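You operate a simulated robot arm through the tools that you are given. There is no shell and no other tool.

The job below is to be done with a simulated robot arm. You get a single attempt, and the scene is never put back.

TASK
The wire is off pulley G on stand 3: put it back under.
Fine: free the brake first; then across the felt, grip on the peg, flap shut, brake on again.

Only the result counts: the job must be done as asked and must still hold three seconds after the hand-in. Knocking over, shifting, dropping, spilling or breaking anything else fails it.

THE ROBOT
A 7-joint arm with a two-finger parallel gripper, fixed in place. Base frame: the origin is on the floor under the middle of its stand, x ahead of it, y to its left, z up. Readings come in mm, degrees, newtons and seconds.
It reaches about 1372 mm from its shoulder. Its first joint turns from -149.0 to 149.0 degrees. Payload 3.43 kg.
The TCP is the grasp point between the finger pads, 30 mm short of the fingertips. In the tool frame z runs along the fingers and y along their closing line. Largest opening 94 mm; finger width 28, thickness 10; the body of the gripper, 50 by 96 mm, starts 55 mm behind the TCP.
Orientation is that of the tool frame in the base frame, as a unit quaternion [x, y, z, w]. With the fingers straight down and closing along the base's y, the tool's x points along the base's -x, its y along +y and its z along -z.

THE INTERFACE
- The arm moves only by the tool play_rows. Its argument "moves" is text: rows parted by semicolons, each of 7 numbers parted by spaces: the shift along the base's x, y, z in units of 400 mm (1.0 is 400 mm), then the turn, a rotation vector about the base's x, y, z in units of 60 degrees (1.0 is 60 degrees), then the gripper command, from -1 (fully open) to 1 (shut), values between in proportion. In form: tx ty tz ax ay az claw; .... A call has 1 to 20 rows; each row is the pose to reach, as a shift and turn from the pose commanded when the call began. A call with a number of a shift or a turn outside -1 to 1 is refused whole. Rows are played at 5 a second. More than 50 mm and 8.6 degrees between two rows, or a gripper value outside its range, and nothing of the call is played. A pose out of reach is approached as far as the arm can. The call stops where the force on the tool passes 90 N (or 10 N more than at its start, if that is more) or the arm is blocked; 0.2 s more then pass. Each finger travels about 45 mm/s and halts on what it meets, pressing with about 35 N; the grip force reading is that of the motor and also rises with nothing between the fingers. The clock runs only during rows and for 0.2 s after the last one: add rows that repeat a pose to give the fingers time. It gives the time, the measured TCP pose, the force on the tool (base axes), the opening and the grip force at its end, in the units of the frame above (readings bear some noise), with the torque about the TCP (base axes, N m) and any sound that the robot's microphone picked up, and new pictures: "show" is both (left out), scene, wrist or none.
- Cameras (640 x 400 px; columns grow to the right, rows downward): "scene" is fixed at [52.9, 651.7, 1351.5]; the picture's right is [0.63, -0.78, 0.00], its down [-0.46, -0.37, -0.81] and it looks along [0.62, 0.51, -0.59] (base axes); focal length 216 px, centre (320, 200). "wrist" rides on the gripper at [76, 14, -103] in the tool frame; the picture's right is [-0.18, 0.98, 0.00], its down [-0.75, -0.14, -0.64] and it looks along [-0.63, -0.12, 0.77] (tool axes); focal length 243 px, centre (320, 200). There is no depth. A picture from a camera that has moved, and an enlarged one, comes with that camera's place and axes in the base frame and with its lens. The place of the scene camera against the robot may be out by one fixed shift of up to 25 mm in any direction.
- zoom(camera, box): a new picture of the part [left, top, right, bottom] of that camera's present view, enlarged. No time passes.
- finish_job(): hands the job in; it is judged then, once.

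Nothing tells you positions but the pictures and the camera data. Unless the task says otherwise, let go and move clear before handing in.

The tools are called after "Request:" as name(argument=value, ...) on one line, values as JSON. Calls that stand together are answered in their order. play_rows: Moves the arm, as the interface text tells. Its arguments: {"type":"object","properties":{"moves":{"type":"string"},"show":{"type":"string","enum":["both","scene","wrist","none"]}},"required":["moves"]} The other tools are called the same way: zoom (camera, box) takes an enlarged picture of a part of a camera's view; finish_job () hands the job in.

At the start:

```text
time_s: 0.0
eef_pos: [488.5, 860.1, 1231.6]
tool_rot: [0.0, 1.0, -0.001, 0.0]
ft_force: [-0.7, -0.1, -0.2]
ft_torque: [0.02, 0.0, -0.01]
width: 93.9
grip_force: 0.1
```

scene: 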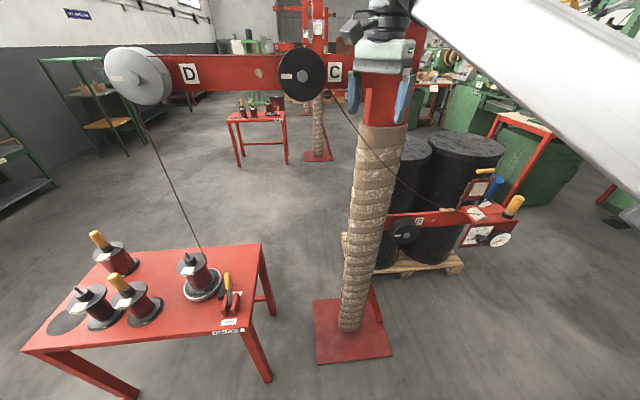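
wrist: 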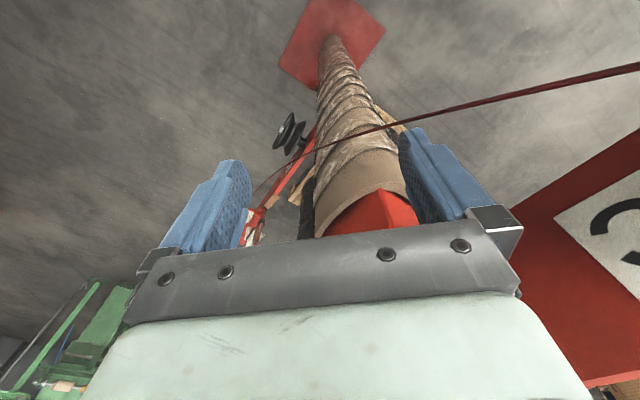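

I see a red post with a horizontal upper arm carrying pulleys D and C, a lower arm with a small pulley and a dial, and a table with spools. I'll zoom in to identify pulley G, stand 3, the brake, felt, peg and flap before moving.

Request:
zoom(camera="scene", box=[320, 160, 540, 300])

Request:
zoom(camera="scene", box=[60, 220, 280, 360])

Request:
zoom(camera="scene", box=[90, 20, 430, 220])

Request:
zoom(camera="wrist", box=[220, 60, 440, 260])

```text
2.86 times, centred on (430, 230) of scene
camera zoom: at [52.9, 651.7, 1351.5], right [0.63, -0.78, 0.0], down [-0.46, -0.37, -0.81], along [0.62, 0.51, -0.59], focal length 617 px, centre (6, 114)
```

zoom: 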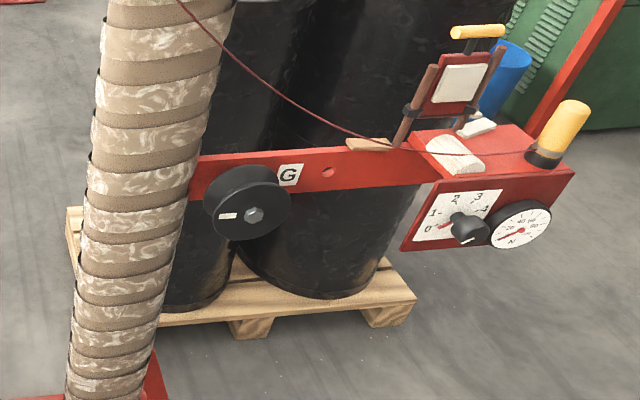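

```text
2.86 times, centred on (170, 290) of scene
camera zoom: at [52.9, 651.7, 1351.5], right [0.63, -0.78, 0.0], down [-0.46, -0.37, -0.81], along [0.62, 0.51, -0.59], focal length 617 px, centre (749, -57)
```

zoom: 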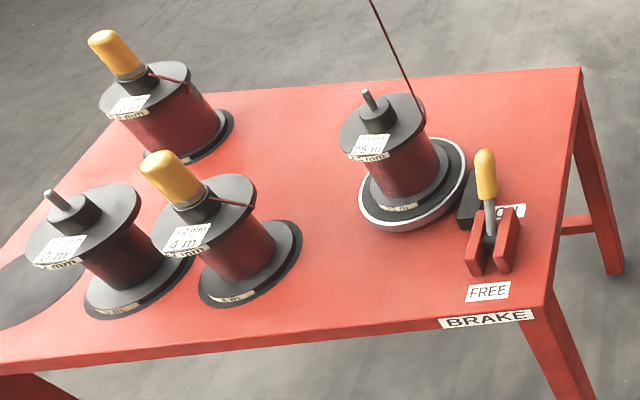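

```text
1.88 times, centred on (260, 120) of scene
camera zoom: at [52.9, 651.7, 1351.5], right [0.63, -0.78, 0.0], down [-0.46, -0.37, -0.81], along [0.62, 0.51, -0.59], focal length 406 px, centre (433, 351)
```

zoom: 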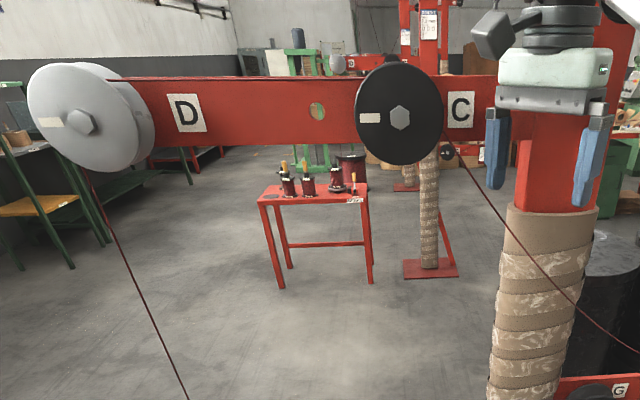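

```text
2.00 times, centred on (330, 160) of wrist
camera zoom: at [410.2, 874.3, 1334.6], right [0.18, 0.98, 0.0], down [0.75, -0.14, 0.64], along [0.63, -0.12, -0.77], focal length 485 px, centre (300, 280)
```

zoom: 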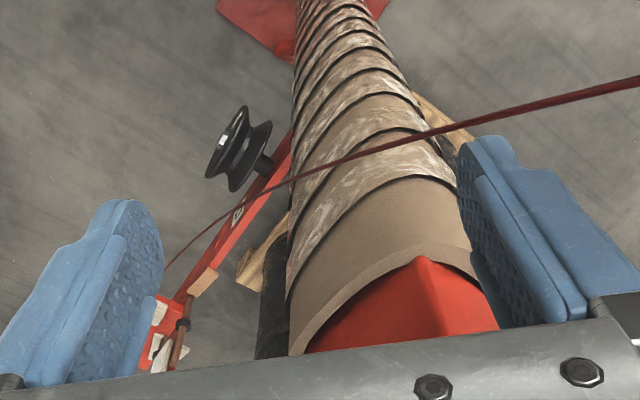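

Pulley G hangs at roughly (604, 750, 854) on the lower arm. The wire runs from C straight to a box with a felt, a propped-up flap and a yellow grip on a peg, and the brake lever is on the table. I'll back away from the post and look at the box from above.

Request:
play_rows(moves="-0.0875 -0.0925 0 0 0 0 -1; -0.175 -0.1875 0 0 0 0 -1; -0.1125 -0.2875 0 0 0 0 -1; -0.05 -0.3875 0 0 0 0 -1; 0.0125 -0.4875 0 0 0 0 -1; 0.075 -0.5875 0 0 0 0 -1; 0.15 -0.62 0 0 0 0 -1; 0.15 -0.62 0 0 0 0 -1")

```text
refused: row 1 steps farther than a row can; nothing moved
```

The first step came out just over the 50 mm limit. I'll send the same path with smaller steps.

Request:
play_rows(moves="-0.08 -0.085 0 0 0 0 -1; -0.16 -0.17 0 0 0 0 -1; -0.11 -0.27 0 0 0 0 -1; -0.05 -0.37 0 0 0 0 -1; 0.01 -0.47 0 0 0 0 -1; 0.07 -0.57 0 0 0 0 -1; 0.14 -0.62 0 0 0 0 -1; 0.14 -0.62 0 0 0 0 -1")

```text
time_s: 1.8
eef_pos: [553.1, 619.5, 1206.9]
tool_rot: [0.0, 1.0, 0.014, 0.011]
ft_force: [0.5, 0.5, -0.5]
ft_torque: [-0.02, -0.02, 0.02]
width: 93.8
grip_force: 0.0
out of reach, approached as far as the arm can: row 2, 3, 4, 5, 6, 7, 8
camera wrist: at [472.4, 633.1, 1308.7], right [0.18, 0.98, 0.03], down [0.74, -0.16, 0.65], along [0.65, -0.1, -0.76], focal length 243 px, centre (320, 200)
```

scene: 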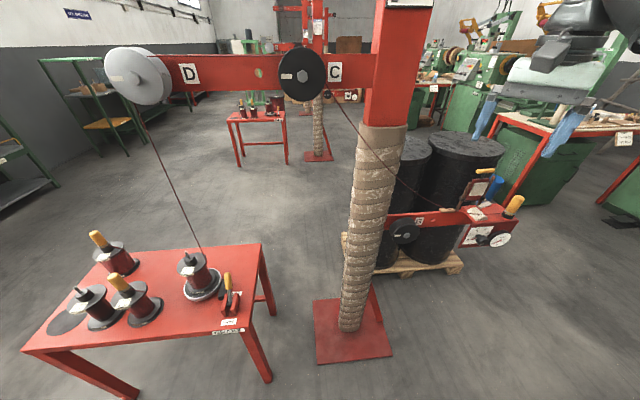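
wrist: 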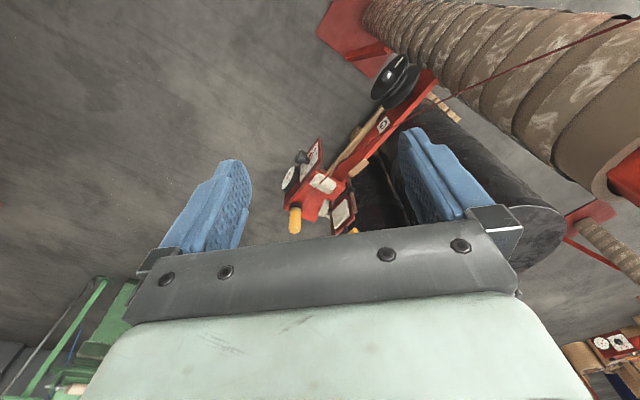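

The box, felt, flap and pulley G are now in the wrist view. I'll zoom in on them to read the parts and triangulate.

Request:
zoom(camera="wrist", box=[250, 40, 450, 240])

Request:
zoom(camera="wrist", box=[265, 130, 365, 240])

Request:
zoom(camera="scene", box=[430, 155, 540, 260])

```text
2.00 times, centred on (350, 140) of wrist
camera zoom: at [472.4, 633.1, 1308.7], right [0.18, 0.98, 0.03], down [0.74, -0.16, 0.65], along [0.65, -0.1, -0.76], focal length 485 px, centre (260, 320)
```

zoom: 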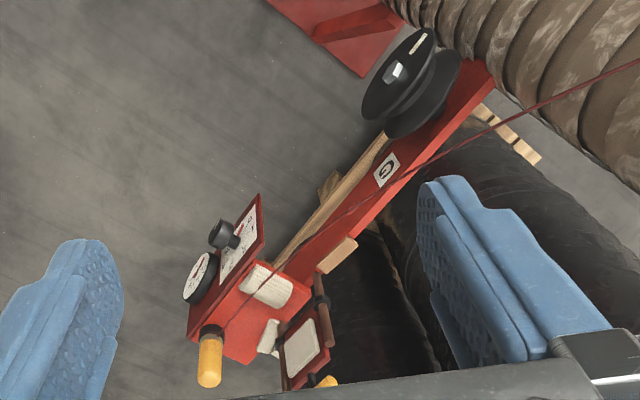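

```text
3.64 times, centred on (315, 185) of wrist
camera zoom: at [472.4, 633.1, 1308.7], right [0.18, 0.98, 0.03], down [0.74, -0.16, 0.65], along [0.65, -0.1, -0.76], focal length 882 px, centre (338, 254)
```

zoom: 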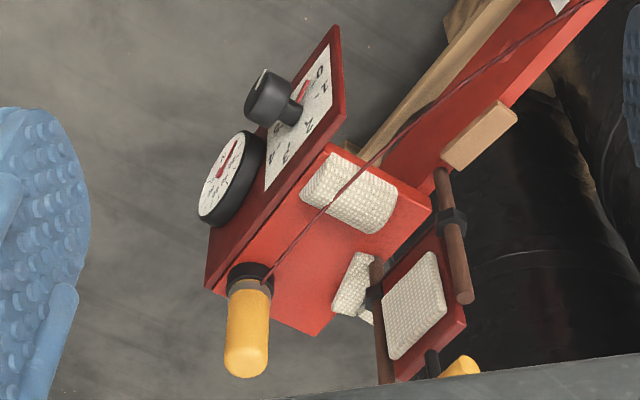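

```text
3.81 times, centred on (485, 208) of scene
camera zoom: at [52.9, 651.7, 1351.5], right [0.63, -0.78, 0.0], down [-0.46, -0.37, -0.81], along [0.62, 0.51, -0.59], focal length 822 px, centre (-309, 171)
```

zoom: 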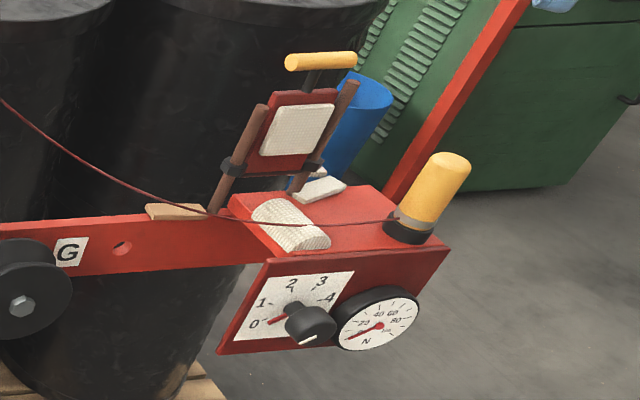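

The wire runs over a felt strip to the yellow-capped grip on its peg, and the flap stands open behind the felt. Before I touch any of that I need to see the brake, so I'll swing over toward the table and turn the camera to face it.

Request:
play_rows(moves="-0.08 0.045 -0.03 0 0 0.08 -1; -0.16 0.09 -0.06 0 0 0.16 -1; -0.24 0.135 -0.09 0 0 0.24 -1; -0.32 0.18 -0.12 0 0 0.32 -1; -0.40 0.225 -0.15 0 0 0.40 -1; -0.48 0.27 -0.18 0 0 0.48 -1; -0.56 0.315 -0.21 0 0 0.56 -1; -0.64 0.36 -0.24 0 0 0.64 -1; -0.72 0.405 -0.27 0 0 0.72 -1; -0.80 0.45 -0.30 0 0 0.80 -1; -0.88 0.495 -0.33 0 0 0.88 -1; -0.96 0.54 -0.36 0 0 0.96 -1; -0.96 0.54 -0.36 0 0 0.96 -1")

```text
time_s: 4.6
eef_pos: [165.2, 836.8, 1065.0]
tool_rot: [-0.482, 0.876, -0.001, 0.0]
ft_force: [0.4, -0.2, 0.6]
ft_torque: [0.04, 0.03, -0.05]
width: 94.0
grip_force: 0.0
out of reach, approached as far as the arm can: row 1
camera wrist: at [111.6, 781.0, 1167.1], right [-0.73, 0.68, 0.0], down [0.52, 0.56, 0.64], along [0.44, 0.47, -0.77], focal length 243 px, centre (320, 200)
```

scene: 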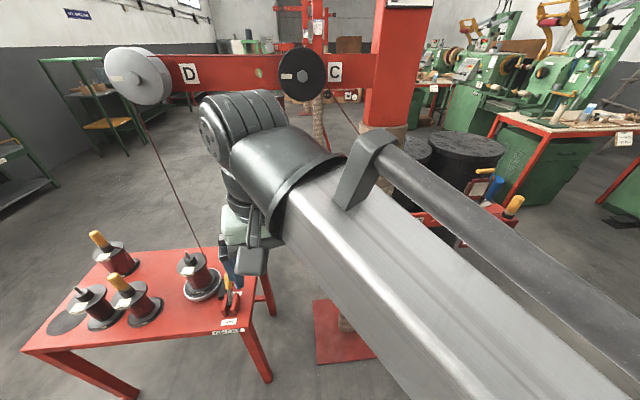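
wrist: 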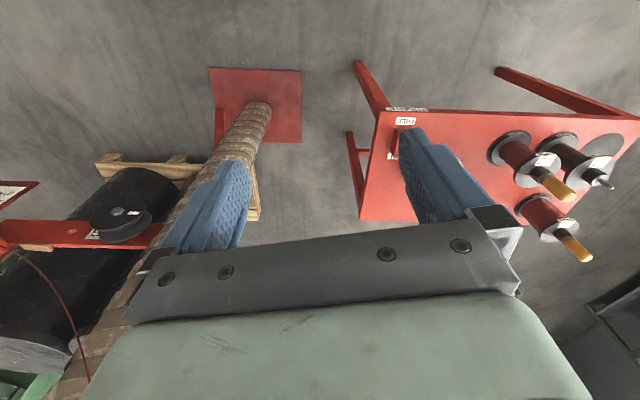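

The brake is just behind the right finger in this view, near (125, 1110, 590). I'll turn a bit further and come down to see it clearly.

Request:
play_rows(moves="-0.005 0.018 -0.05 0 0 0.1 -1; -0.01 0.036 -0.1 0 0 0.2 -1; -0.015 0.054 -0.15 0 0 0.3 -1; -0.02 0.072 -0.2 0 0 0.4 -1; -0.03 0.09 -0.25 0 0 0.5 -1; -0.04 0.108 -0.29 0 0 0.58 -1; -0.04 0.108 -0.29 0 0 0.58 -1", show="wrist")

```text
time_s: 6.2
eef_pos: [150.6, 879.4, 947.3]
tool_rot: [0.722, -0.692, -0.001, 0.0]
ft_force: [0.1, 0.0, 0.2]
ft_torque: [0.0, 0.0, 0.02]
width: 93.8
grip_force: 0.0
camera wrist: at [138.6, 803.5, 1050.5], right [-0.99, 0.14, 0.0], down [0.11, 0.76, 0.64], along [0.09, 0.64, -0.77], focal length 243 px, centre (320, 200)
```

wrist: 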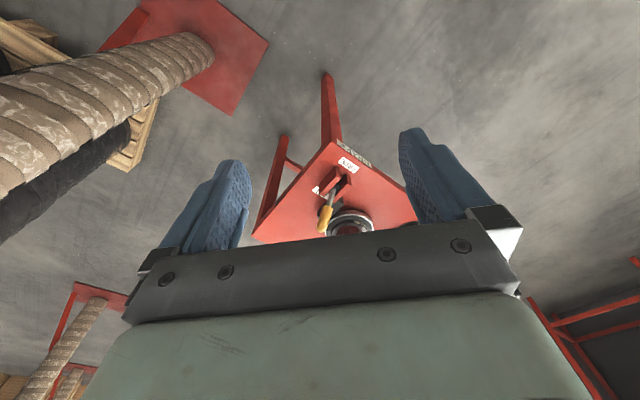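

Request:
zoom(camera="wrist", box=[290, 125, 400, 240])

Request:
zoom(camera="scene", box=[180, 235, 270, 345])

```text
3.48 times, centred on (345, 182) of wrist
camera zoom: at [138.6, 803.5, 1050.5], right [-0.99, 0.14, 0.0], down [0.11, 0.76, 0.64], along [0.09, 0.64, -0.77], focal length 844 px, centre (233, 261)
```

zoom: 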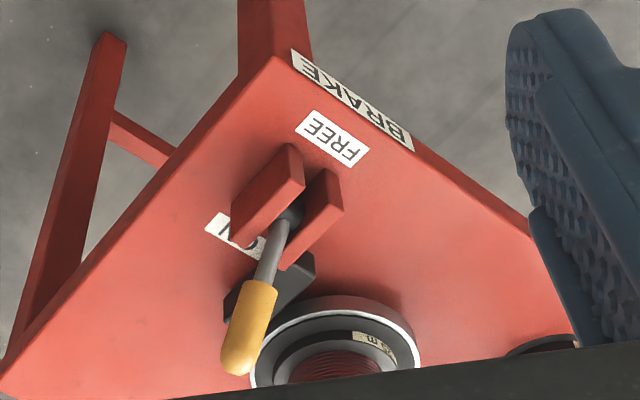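

```text
3.64 times, centred on (225, 290) of scene
camera zoom: at [52.9, 651.7, 1351.5], right [0.63, -0.78, 0.0], down [-0.46, -0.37, -0.81], along [0.62, 0.51, -0.59], focal length 785 px, centre (666, -127)
```

zoom: 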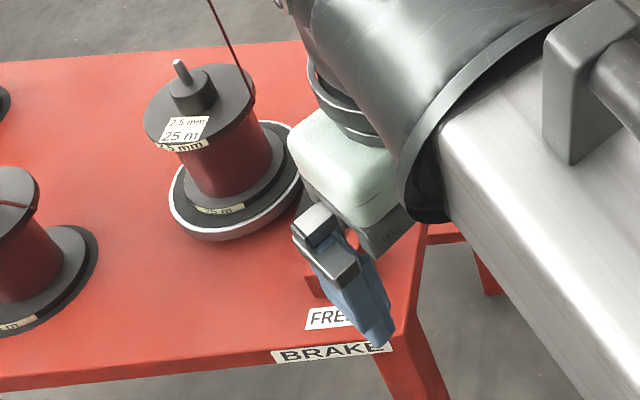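

The lever leans away from the FREE label, toward ON (away from the robot), with its pivot near (145, 1106, 655) and handle tip near (187, 1156, 725). The feed wire hangs close by, so I'll approach from the right-hand side, turning the fingers to straddle the lever's swing direction.

Request:
play_rows(moves="0.026 0.053 -0.033 0 0 0.1 -1; 0.052 0.106 -0.066 0 0 0.2 -1; 0.078 0.159 -0.1 0 0 0.3 -1; 0.104 0.212 -0.133 0 0 0.4 -1; 0.13 0.265 -0.166 0 0 0.5 -1; 0.156 0.318 -0.2 0 0 0.6 -1; 0.182 0.371 -0.233 0 0 0.7 -1; 0.21 0.425 -0.266 0 0 0.8 -1; 0.21 0.425 -0.266 0 0 0.8 -1")

```text
time_s: 8.2
eef_pos: [236.7, 1050.7, 840.2]
tool_rot: [0.941, -0.338, 0.0, 0.0]
ft_force: [0.0, -0.6, -0.4]
ft_torque: [-0.05, -0.01, 0.02]
width: 93.8
grip_force: 0.1
camera wrist: at [284.9, 991.7, 943.7], right [-0.77, -0.64, 0.0], down [-0.49, 0.59, 0.64], along [-0.41, 0.49, -0.77], focal length 243 px, centre (320, 200)
```

scene: 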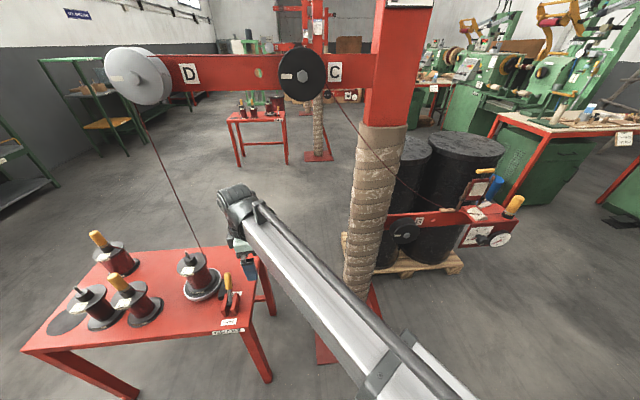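
wrist: 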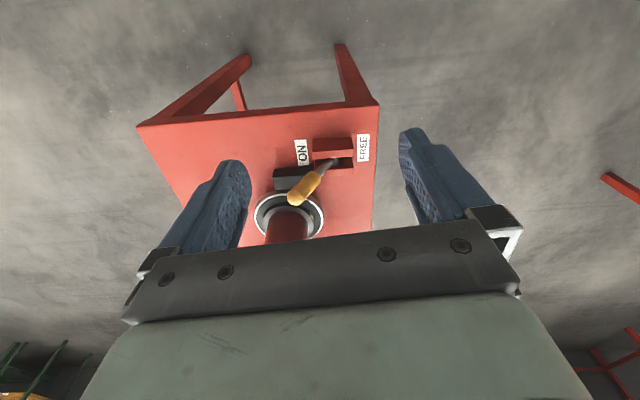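

Request:
zoom(camera="wrist", box=[240, 90, 400, 230])

Request:
zoom(camera="scene", box=[160, 180, 300, 345])

```text
2.86 times, centred on (320, 160) of wrist
camera zoom: at [284.9, 991.7, 943.7], right [-0.77, -0.64, 0.0], down [-0.49, 0.59, 0.64], along [-0.41, 0.49, -0.77], focal length 693 px, centre (320, 314)
```

zoom: 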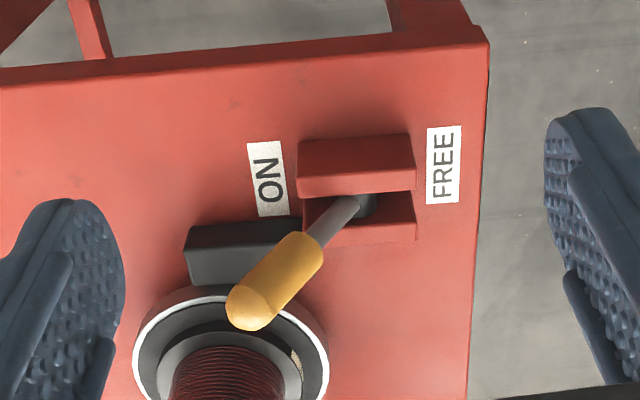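

```text
2.42 times, centred on (230, 262) of scene
camera zoom: at [52.9, 651.7, 1351.5], right [0.63, -0.78, 0.0], down [-0.46, -0.37, -0.81], along [0.62, 0.51, -0.59], focal length 523 px, centre (538, 48)
```

zoom: 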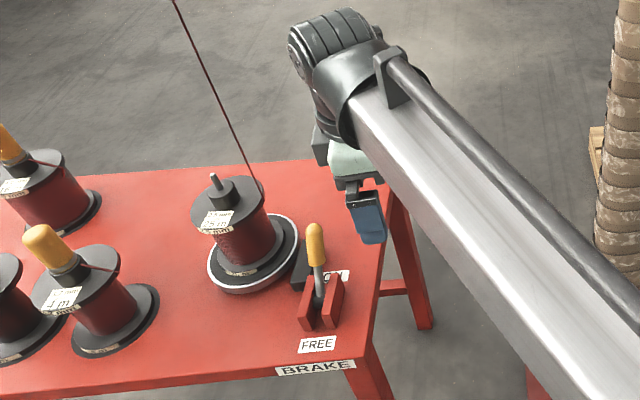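

Triangulating from two wrist views puts the pivot at about (148, 1121, 626), the handle end at (186, 1158, 710) and the table top near z=600; the swing direction is at 45°. I'll tilt the gripper about 35° so it comes in from the right, clear of the spool and feed wire, and stop at a pre-approach point.

Request:
play_rows(moves="-0.005 0.023 -0.02 0.056 0.061 -0.012 -1; -0.01 0.046 -0.04 0.113 0.123 -0.024 -1; -0.015 0.069 -0.06 0.169 0.184 -0.036 -1; -0.02 0.092 -0.08 0.226 0.246 -0.047 -1; -0.024 0.115 -0.1 0.282 0.307 -0.059 -1; -0.029 0.138 -0.12 0.339 0.369 -0.071 -1; -0.034 0.161 -0.142 0.395 0.43 -0.083 -1; -0.034 0.161 -0.142 0.395 0.43 -0.083 -1")

```text
time_s: 10.0
eef_pos: [221.3, 1113.1, 783.0]
tool_rot: [0.882, -0.364, -0.277, -0.117]
ft_force: [0.5, -0.2, 0.1]
ft_torque: [-0.03, 0.02, 0.03]
width: 94.0
grip_force: 0.0
camera wrist: at [296.6, 1018.2, 823.8], right [-0.8, -0.59, 0.1], down [-0.08, 0.27, 0.96], along [-0.59, 0.76, -0.26], focal length 243 px, centre (320, 200)
```

scene: 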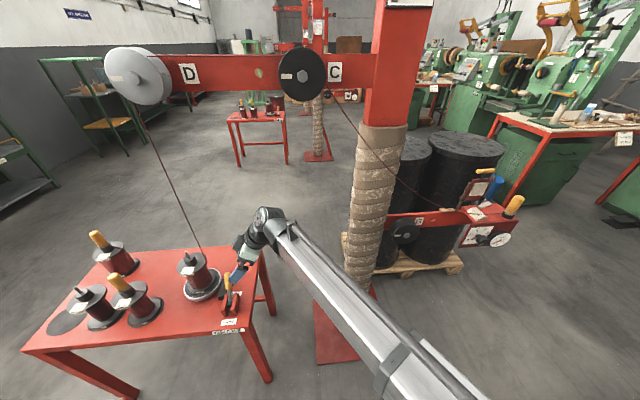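
wrist: 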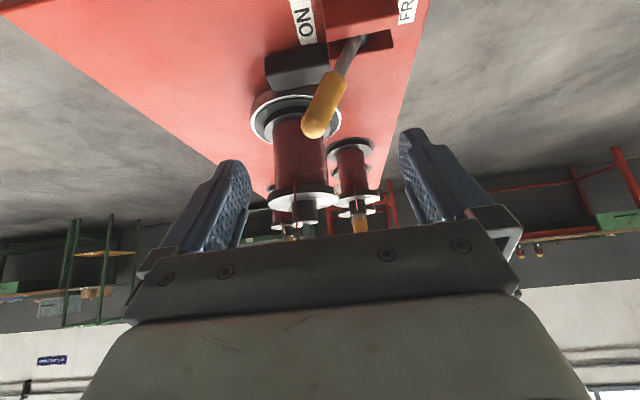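

The handle is centred between the fingers and clear of the spool. I'll move 100 mm straight along the finger direction to straddle it.

Request:
play_rows(moves="-0.025 0.026 -0.051 0 0 0 -1; -0.05 0.051 -0.103 0 0 0 -1; -0.075 0.077 -0.154 0 0 0 -1; -0.1 0.102 -0.205 0 0 0 -1; -0.1 0.102 -0.205 0 0 0 -1")

```text
time_s: 11.2
eef_pos: [180.6, 1153.4, 700.6]
tool_rot: [0.881, -0.364, -0.278, -0.117]
ft_force: [-0.5, 0.0, 0.3]
ft_torque: [0.03, -0.02, 0.0]
width: 94.0
grip_force: 0.0
camera wrist: at [254.9, 1058.6, 742.5], right [-0.8, -0.59, 0.1], down [-0.08, 0.27, 0.96], along [-0.59, 0.76, -0.27], focal length 243 px, centre (320, 200)
```

scene: 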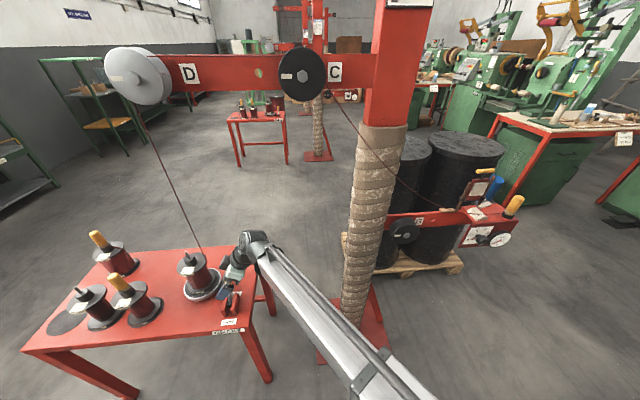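
wrist: 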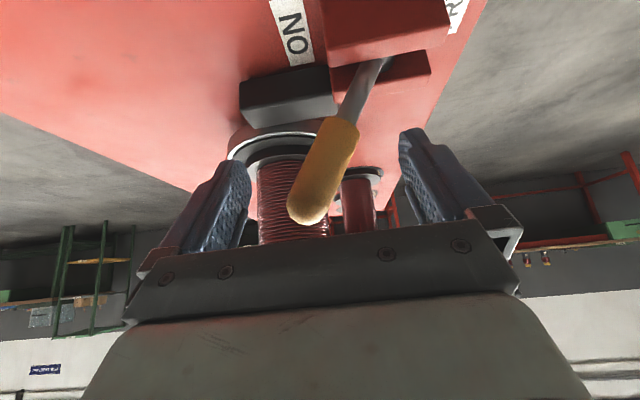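

The fingers straddle the handle. I'll narrow them to about 66 mm and push the lever toward FREE in small steps, watching the force.

Request:
play_rows(moves="0 0 0 0 0 0 -0.4; 0 0 0 0 0 0 -0.4; -0.021 -0.021 0 0 0 0 -0.4; -0.042 -0.042 0 0 0 0 -0.4; -0.063 -0.063 0 0 0 0 -0.4; -0.084 -0.084 0 0 0 0 -0.4")

```text
time_s: 12.6
eef_pos: [147.8, 1119.4, 702.7]
tool_rot: [0.882, -0.363, -0.278, -0.116]
ft_force: [0.3, 0.7, -0.7]
ft_torque: [0.01, 0.0, -0.01]
width: 65.9
grip_force: 0.1
camera wrist: at [221.7, 1024.9, 742.5], right [-0.8, -0.59, 0.1], down [-0.08, 0.27, 0.96], along [-0.59, 0.76, -0.27], focal length 243 px, centre (320, 200)
```

scene: 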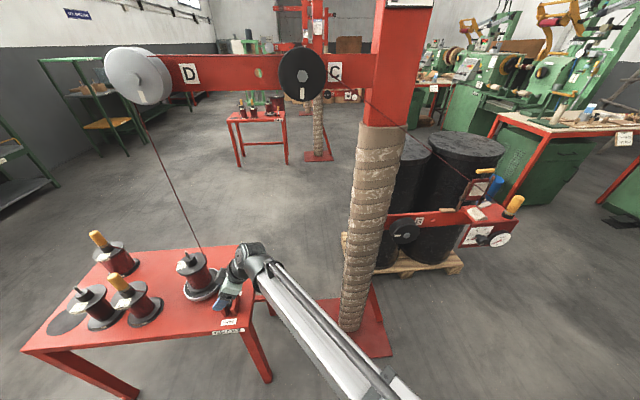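
wrist: 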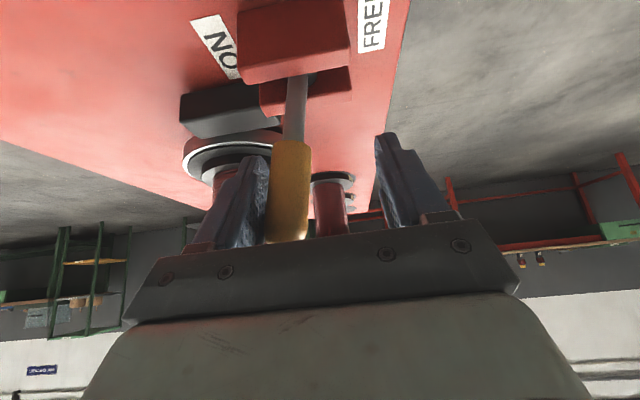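

The lever is moving and is now nearly upright. Pulley C has turned, so I'll check what the wire is doing.

Request:
zoom(camera="scene", box=[280, 40, 540, 270])

Request:
zoom(camera="wrist", box=[170, 0, 430, 250])

```text
1.74 times, centred on (410, 155) of scene
camera zoom: at [52.9, 651.7, 1351.5], right [0.63, -0.78, 0.0], down [-0.46, -0.37, -0.81], along [0.62, 0.51, -0.59], focal length 375 px, centre (164, 278)
```

zoom: 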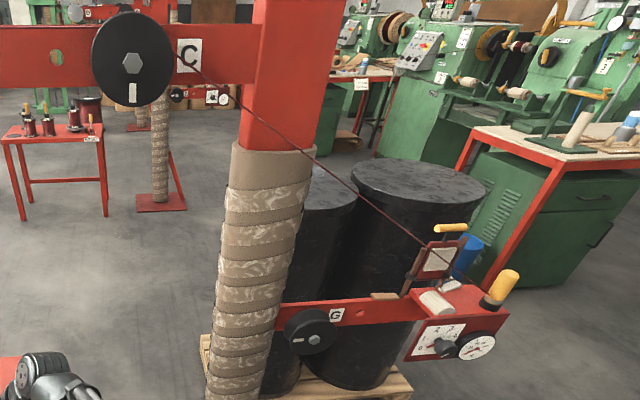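

```text
1.60 times, centred on (300, 125) of wrist
camera zoom: at [221.7, 1024.9, 742.5], right [-0.8, -0.59, 0.1], down [-0.08, 0.27, 0.96], along [-0.59, 0.76, -0.27], focal length 388 px, centre (352, 320)
```

zoom: 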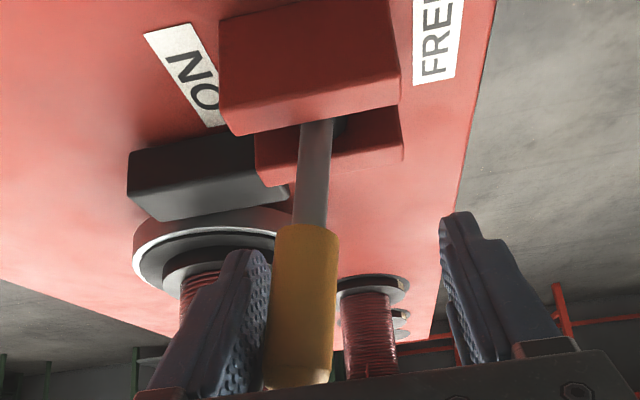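

The lever is almost past upright, and the wire has pulled taut from C to the peg, so the spool reels in once it's free. I'll push on to the FREE end.

Request:
play_rows(moves="-0.018 -0.018 0 0 0 0 -0.4; -0.036 -0.036 0 0 0 0 -0.4; -0.054 -0.054 0 0 0 0 -0.4; -0.072 -0.072 0 0 0 0 -0.4")

```text
time_s: 13.6
eef_pos: [119.9, 1091.8, 701.3]
tool_rot: [0.882, -0.363, -0.278, -0.116]
ft_force: [0.4, 0.0, -0.9]
ft_torque: [-0.02, 0.0, -0.03]
width: 65.5
grip_force: 0.1
camera wrist: at [193.3, 996.5, 741.9], right [-0.8, -0.59, 0.1], down [-0.08, 0.27, 0.96], along [-0.59, 0.76, -0.27], focal length 243 px, centre (320, 200)
```

scene: 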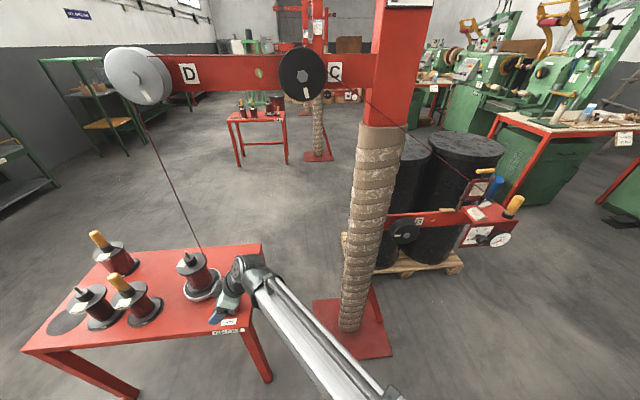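
wrist: 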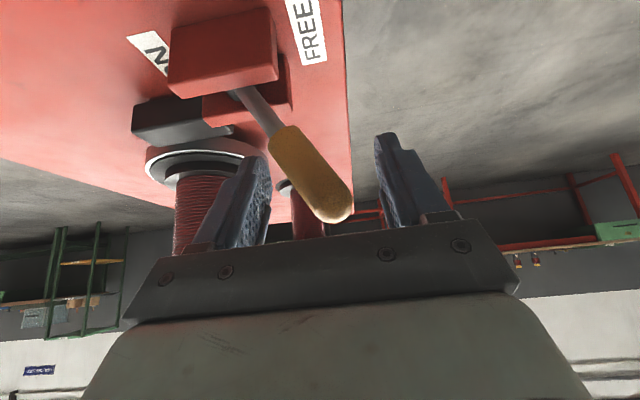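

The lever has gone over to the FREE side. I'll push a little further to make sure it's at its stop.

Request:
play_rows(moves="-0.009 -0.009 0 0 0 0 -0.4; -0.018 -0.018 0 0 0 0 -0.4; -0.026 -0.026 0 0 0 0 -0.4; -0.032 -0.032 0 0 0 0 -0.4", show="wrist")

```text
time_s: 14.6
eef_pos: [107.9, 1081.9, 701.8]
tool_rot: [0.882, -0.362, -0.277, -0.119]
ft_force: [11.4, 22.6, 3.0]
ft_torque: [0.68, -0.46, 0.25]
width: 79.3
grip_force: 11.4
camera wrist: at [182.1, 986.0, 743.2], right [-0.8, -0.59, 0.1], down [-0.08, 0.27, 0.96], along [-0.59, 0.76, -0.26], focal length 243 px, centre (320, 200)
```

wrist: 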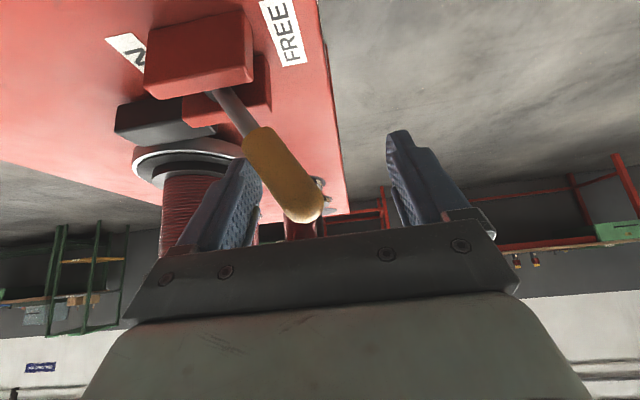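

It's firmly at its stop: about 25 N of reaction with no further movement. I'll back off, open the fingers and retreat the way I came in.

Request:
play_rows(moves="0.02 0.02 0 0 0 0 -0.4; 0.03 0.03 0 0 0 0 -1; 0.03 0.03 0 0 0 0 -1; 0.055 0.005 0.051 0 0 0 -1; 0.08 -0.021 0.103 0 0 0 -1; 0.105 -0.046 0.154 0 0 0 -1; 0.13 -0.072 0.205 0 0 0 -1; 0.155 -0.097 0.256 0 0 0 -1; 0.155 -0.097 0.256 0 0 0 -1")

```text
time_s: 16.6
eef_pos: [168.3, 1039.8, 804.6]
tool_rot: [0.882, -0.363, -0.277, -0.117]
ft_force: [-0.3, -1.0, 0.1]
ft_torque: [0.03, -0.01, 0.02]
width: 94.1
grip_force: 0.2
camera wrist: at [242.9, 946.5, 845.5], right [-0.8, -0.59, 0.1], down [-0.08, 0.27, 0.96], along [-0.59, 0.76, -0.27], focal length 243 px, centre (320, 200)
```

scene: 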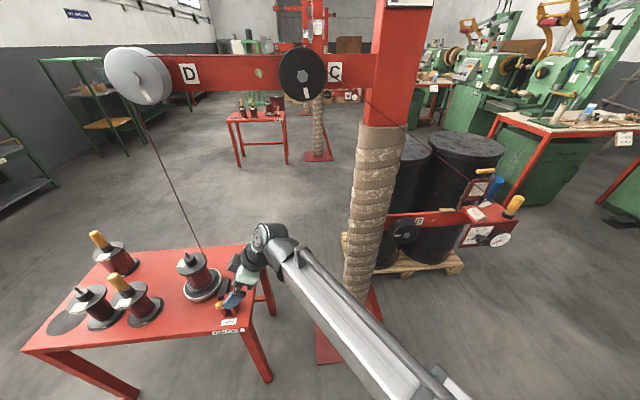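
wrist: 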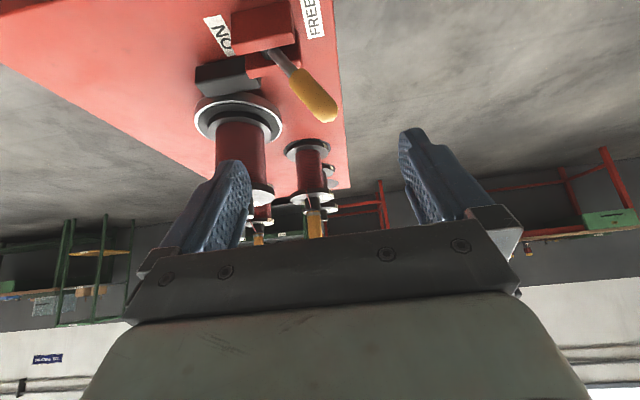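

The brake is in FREE. Next I'll straighten the tool and travel in front of the stand back to the box, to measure the grip, peg, felt, flap and pulley G up close.

Request:
play_rows(moves="0.047 -0.0625 0.047 -0.0515 -0.0515 0 -1; 0.094 -0.125 0.094 -0.103 -0.103 0 -1; 0.141 -0.1875 0.141 -0.1545 -0.1545 0 -1; 0.188 -0.25 0.188 -0.206 -0.206 0 -1; 0.234 -0.3125 0.234 -0.2575 -0.2575 0 -1; 0.281 -0.375 0.281 -0.309 -0.309 0 -1; 0.328 -0.4375 0.328 -0.3605 -0.3605 0 -1; 0.375 -0.5 0.375 -0.412 -0.412 0 -1; 0.375 -0.5 0.375 -0.412 -0.412 0 -1", show="none")

Request:
play_rows(moves="0.055 -0.07 0.04 0 0 -0.111 -1; 0.111 -0.14 0.08 0 0 -0.222 -1; 0.166 -0.21 0.12 0 0 -0.333 -1; 0.222 -0.28 0.16 0 0 -0.444 -1; 0.277 -0.35 0.2 0 0 -0.555 -1; 0.333 -0.42 0.24 0 0 -0.666 -1; 0.388 -0.49 0.28 0 0 -0.777 -1; 0.444 -0.56 0.32 0 0 -0.888 -1; 0.5 -0.63 0.36 0 0 -1 -1; 0.5 -0.63 0.36 0 0 -1 -1")

```text
time_s: 18.6
eef_pos: [318.2, 841.7, 954.4]
tool_rot: [0.925, -0.38, 0.0, -0.001]
ft_force: [0.5, 0.0, -0.2]
ft_torque: [0.0, 0.02, 0.0]
width: 94.1
grip_force: 0.1
```

```text
time_s: 20.8
eef_pos: [518.7, 592.3, 1098.9]
tool_rot: [-0.609, 0.793, -0.001, 0.001]
ft_force: [0.8, 0.0, 0.1]
ft_torque: [-0.02, -0.01, 0.01]
width: 94.1
grip_force: 0.0
camera wrist: at [484.5, 522.9, 1201.6], right [-0.9, 0.43, 0.0], down [0.33, 0.69, 0.64], along [0.28, 0.58, -0.77], focal length 243 px, centre (320, 200)
```

scene: 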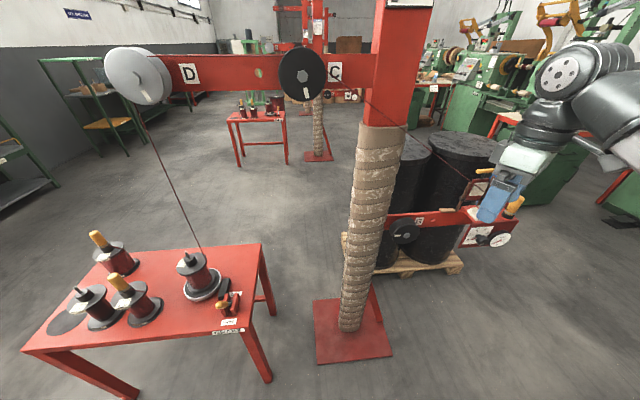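
wrist: 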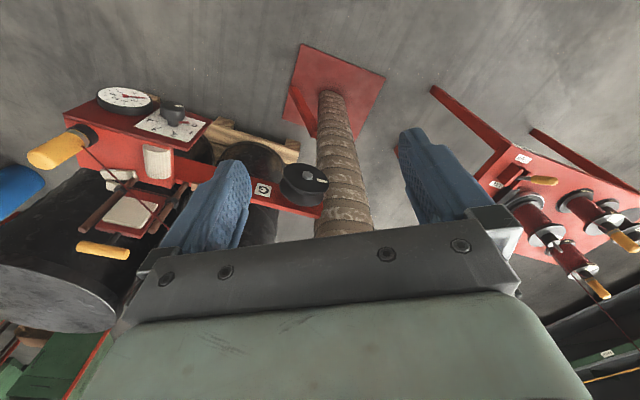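

I have a good view of the box assembly, with its flap frame, felt, wire and grip. Zooming in.

Request:
zoom(camera="wrist", box=[20, 70, 260, 270])

Request:
zoom(camera="wrist", box=[220, 120, 380, 250])

```text
2.00 times, centred on (140, 170) of wrist
camera zoom: at [484.5, 522.9, 1201.6], right [-0.9, 0.43, 0.0], down [0.33, 0.69, 0.64], along [0.28, 0.58, -0.77], focal length 485 px, centre (680, 260)
```

zoom: 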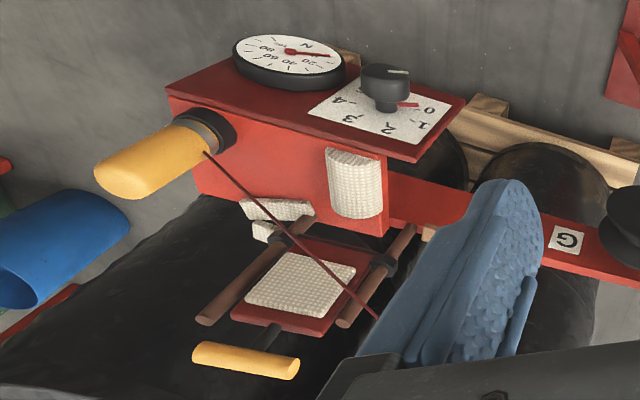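

```text
3.08 times, centred on (300, 185) of wrist
camera zoom: at [484.5, 522.9, 1201.6], right [-0.9, 0.43, 0.0], down [0.33, 0.69, 0.64], along [0.28, 0.58, -0.77], focal length 746 px, centre (382, 246)
```

zoom: 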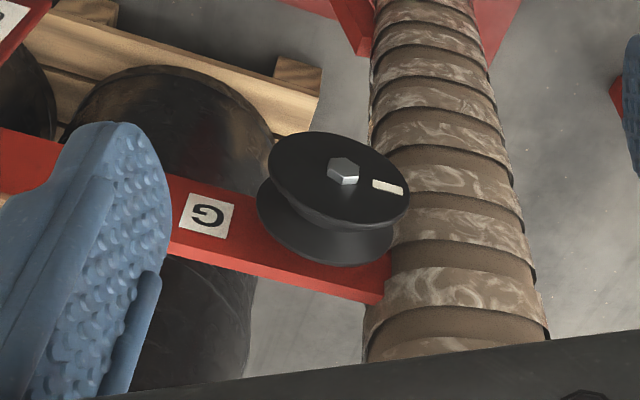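

I can now place the main parts: the grip stands upright near (857, 515) with its top at z≈944, the felt centre is near (796, 591, 874), and the G hub is near (623, 753, 802). I'll get a closer view from in front of the box to refine these.

Request:
play_rows(moves="0.079 -0.052 -0.013 0 0 -0.083 -1; 0.158 -0.104 -0.026 0 0 -0.166 -1; 0.236 -0.155 -0.04 0 0 -0.25 -1; 0.315 -0.207 -0.053 0 0 -0.333 -1; 0.394 -0.258 -0.066 0 0 -0.416 -1; 0.473 -0.31 -0.08 0 0 -0.5 -1; 0.473 -0.31 -0.08 0 0 -0.5 -1")

```text
time_s: 22.4
eef_pos: [706.5, 466.2, 1068.4]
tool_rot: [-0.384, 0.923, 0.0, 0.002]
ft_force: [0.0, -0.4, 0.5]
ft_torque: [0.03, 0.03, -0.01]
width: 94.2
grip_force: 0.0
camera wrist: at [641.2, 422.3, 1170.7], right [-0.57, 0.82, 0.0], down [0.63, 0.44, 0.64], along [0.53, 0.36, -0.77], focal length 243 px, centre (320, 200)
```

scene: 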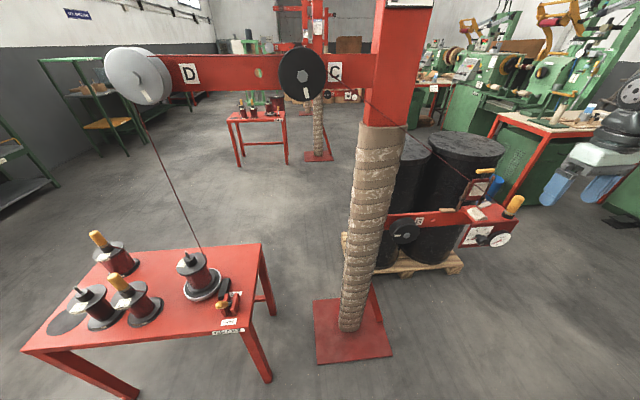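
wrist: 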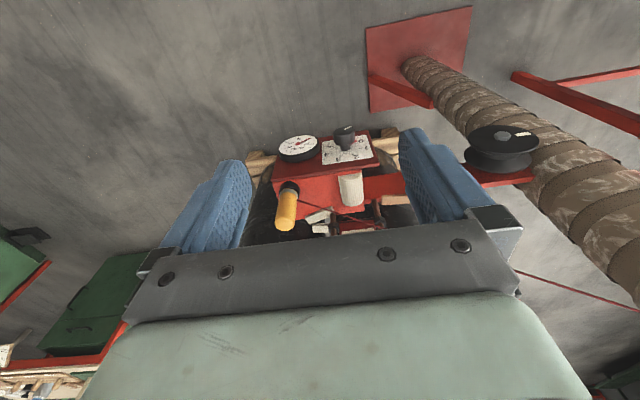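

Request:
zoom(camera="wrist", box=[240, 110, 420, 250])

Request:
zoom(camera="wrist", box=[440, 90, 600, 300])

Request:
zoom(camera="scene", box=[430, 155, 540, 260])

```text
2.86 times, centred on (330, 180) of wrist
camera zoom: at [641.2, 422.3, 1170.7], right [-0.57, 0.82, 0.0], down [0.63, 0.44, 0.64], along [0.53, 0.36, -0.77], focal length 693 px, centre (291, 257)
```

zoom: 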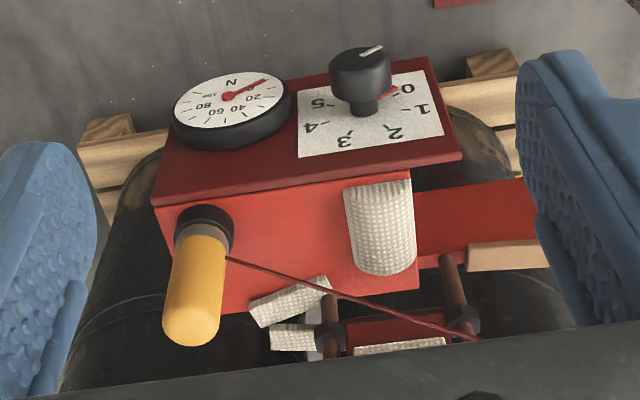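

```text
1.90 times, centred on (520, 195) of wrist
camera zoom: at [641.2, 422.3, 1170.7], right [-0.57, 0.82, 0.0], down [0.63, 0.44, 0.64], along [0.53, 0.36, -0.77], focal length 462 px, centre (-61, 210)
```

zoom: 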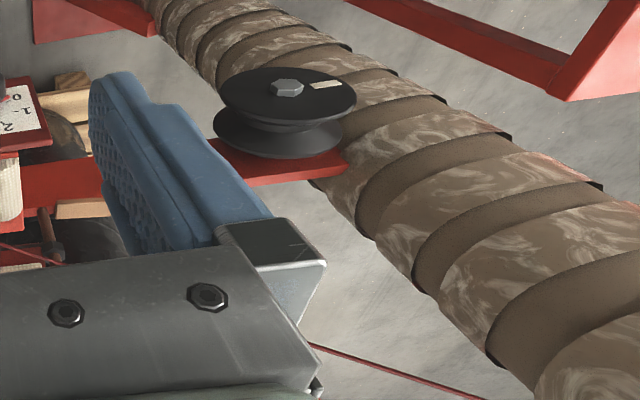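

```text
3.81 times, centred on (485, 208) of scene
camera zoom: at [52.9, 651.7, 1351.5], right [0.63, -0.78, 0.0], down [-0.46, -0.37, -0.81], along [0.62, 0.51, -0.59], focal length 822 px, centre (-309, 171)
```

zoom: 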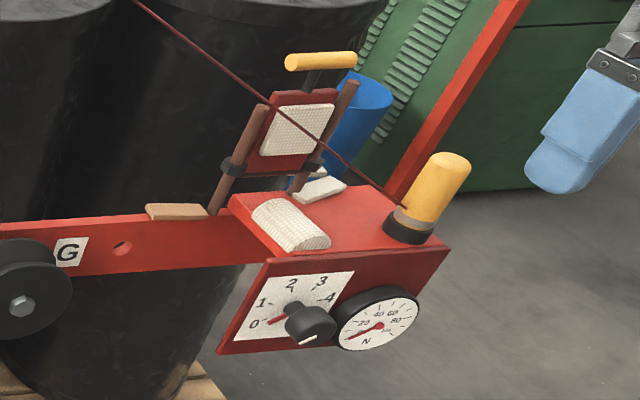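

The dial knob points at 0 and the felt spans depths in line with the wire. Next I'll look closely at pulley G, since its groove depth and clearances matter most.

Request:
play_rows(moves="-0.058 0.068 -0.038 0 0 0 -1; -0.116 0.136 -0.076 0 0 0 -1; -0.174 0.203 -0.114 0 0 0 -1; -0.233 0.271 -0.153 0 0 0 -1; -0.291 0.339 -0.191 0 0 0 -1; -0.349 0.407 -0.229 0 0 0 -1; -0.407 0.475 -0.267 0 0 0 -1; -0.465 0.5425 -0.305 0 0 0 -1; -0.465 0.5425 -0.305 0 0 0 -1")

```text
time_s: 24.4
eef_pos: [519.1, 680.4, 944.6]
tool_rot: [-0.385, 0.923, -0.001, 0.001]
ft_force: [-0.4, 0.9, 0.0]
ft_torque: [-0.01, 0.01, -0.01]
width: 94.2
grip_force: 0.1
camera wrist: at [455.1, 637.4, 1047.6], right [-0.57, 0.82, 0.0], down [0.63, 0.44, 0.64], along [0.53, 0.36, -0.77], focal length 243 px, centre (320, 200)
```

scene: 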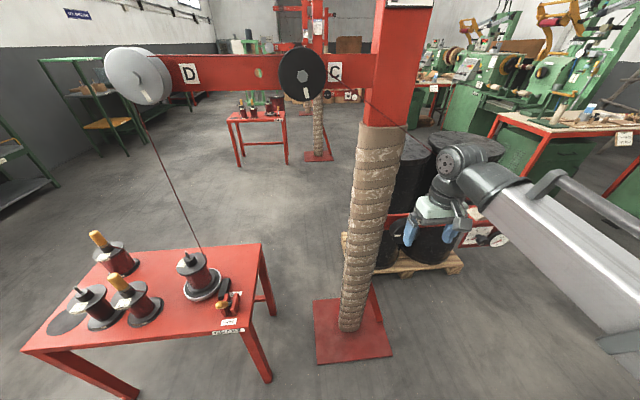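
wrist: 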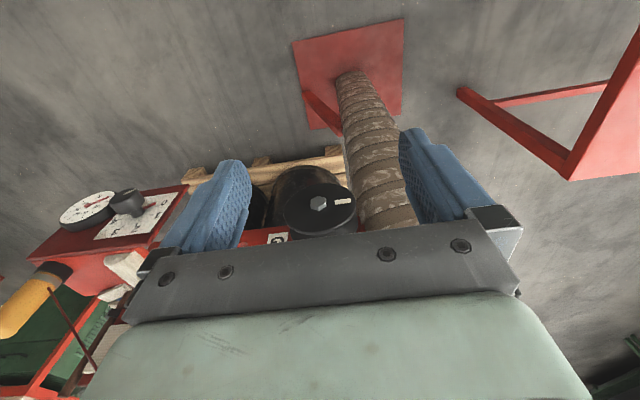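

Request:
zoom(camera="wrist", box=[240, 130, 420, 260])

Request:
zoom(camera="wrist", box=[0, 170, 200, 380])

Request:
zoom(camera="scene", box=[270, 30, 440, 160])

```text
3.08 times, centred on (330, 195) of wrist
camera zoom: at [455.1, 637.4, 1047.6], right [-0.57, 0.82, 0.0], down [0.63, 0.44, 0.64], along [0.53, 0.36, -0.77], focal length 746 px, centre (289, 215)
```

zoom: 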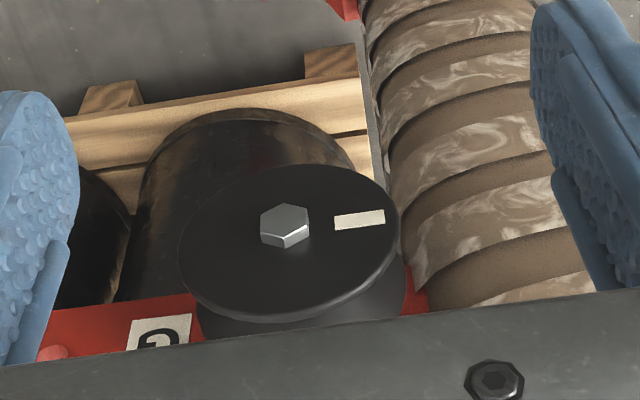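

```text
1.90 times, centred on (100, 275) of wrist
camera zoom: at [455.1, 637.4, 1047.6], right [-0.57, 0.82, 0.0], down [0.63, 0.44, 0.64], along [0.53, 0.36, -0.77], focal length 462 px, centre (739, 57)
```

zoom: 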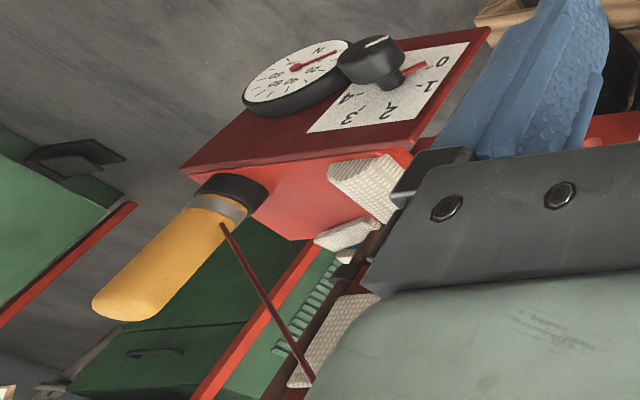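

```text
3.08 times, centred on (355, 95) of scene
camera zoom: at [52.9, 651.7, 1351.5], right [0.63, -0.78, 0.0], down [-0.46, -0.37, -0.81], along [0.62, 0.51, -0.59], focal length 664 px, centre (212, 523)
```

zoom: 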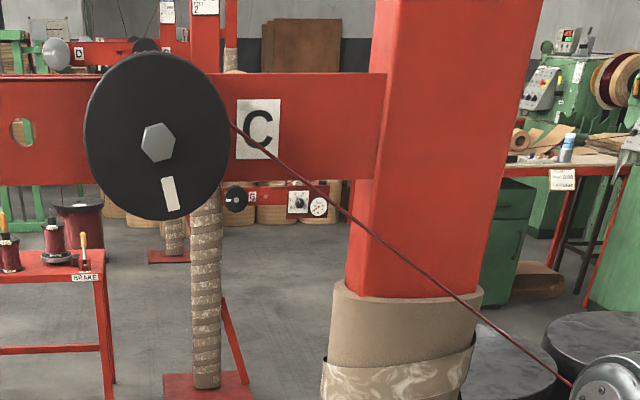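

G's hub is at stand-frame E≈-90, H≈961, z≈821, with its groove plane near H≈983 and a 46 mm flange radius. I'll grasp the yellow grip high from the front, tilted 60° toward horizontal so the wire stays clear of the fingers, and stop 100 mm short to check alignment.

Request:
play_rows(moves="0.077 -0.063 0.01 0.0785 -0.0785 0 -0.5; 0.154 -0.126 0.02 0.157 -0.157 0 -0.3; 0.231 -0.189 0.03 0.2355 -0.2355 0 -0.1; 0.308 -0.252 0.04 0.314 -0.314 0 -0.1; 0.386 -0.315 0.05 0.393 -0.393 0 -0.1; 0.463 -0.378 0.06 0.471 -0.471 0 -0.1; 0.54 -0.441 0.07 0.55 -0.55 0 -0.1; 0.617 -0.504 0.08 0.628 -0.628 0 -0.1; 0.694 -0.568 0.09 0.707 -0.707 0 -0.1; 0.694 -0.568 0.09 0.707 -0.707 0 -0.1")

```text
time_s: 26.6
eef_pos: [802.2, 453.3, 980.2]
tool_rot: [-0.333, 0.799, 0.19, 0.464]
ft_force: [-0.5, -0.1, -0.2]
ft_torque: [0.0, -0.01, 0.02]
width: 51.7
grip_force: 0.0
camera wrist: at [701.2, 374.7, 965.8], right [-0.63, 0.76, 0.15], down [-0.03, -0.22, 0.97], along [0.77, 0.61, 0.17], focal length 243 px, centre (320, 200)
```

scene: 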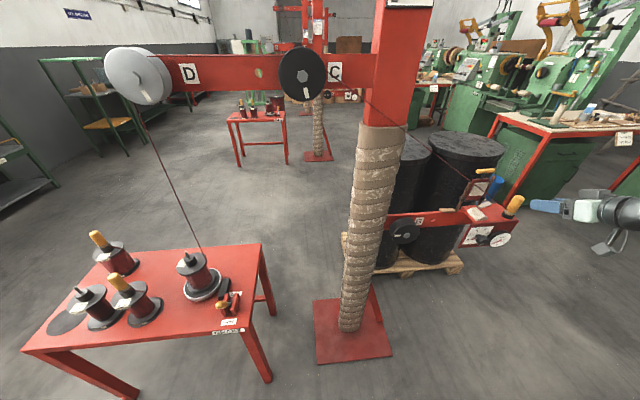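
wrist: 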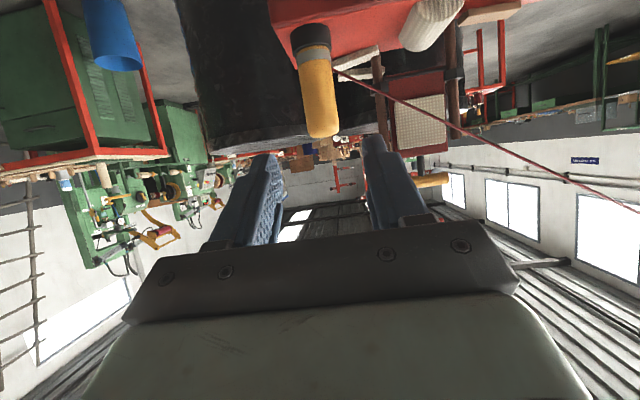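

The grip sits between the fingers' approach lines as predicted, and the wire leaves below and to the left of it. I'll advance onto the upper part of the grip without closing yet.

Request:
play_rows(moves="0.035 0.0385 -0.0306 0 0 0 -0.1; 0.07 0.077 -0.0612 0 0 0 -0.1; 0.1045 0.1157 -0.092 0 0 0 -0.1; 0.139 0.1543 -0.1225 0 0 0 -0.1; 0.139 0.1543 -0.1225 0 0 0 -0.1")

```text
time_s: 27.8
eef_pos: [853.1, 515.8, 931.0]
tool_rot: [-0.332, 0.799, 0.19, 0.464]
ft_force: [0.7, 0.0, -0.7]
ft_torque: [-0.01, 0.04, 0.01]
width: 51.9
grip_force: 0.0
camera wrist: at [753.0, 437.2, 916.8], right [-0.63, 0.76, 0.15], down [-0.03, -0.22, 0.97], along [0.77, 0.61, 0.16], focal length 243 px, centre (320, 200)
```

scene: 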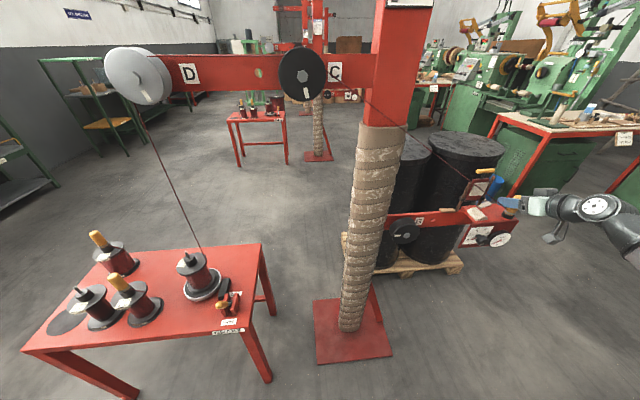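
wrist: 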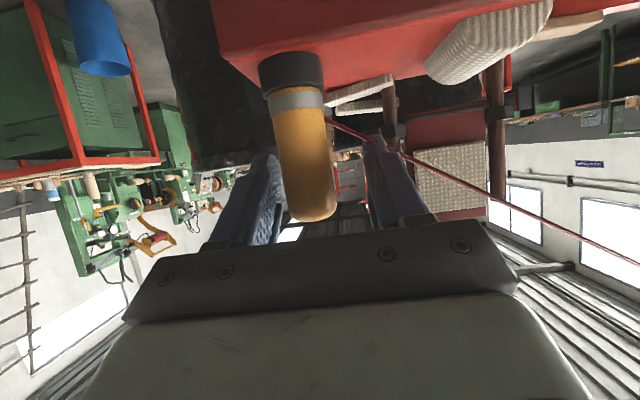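

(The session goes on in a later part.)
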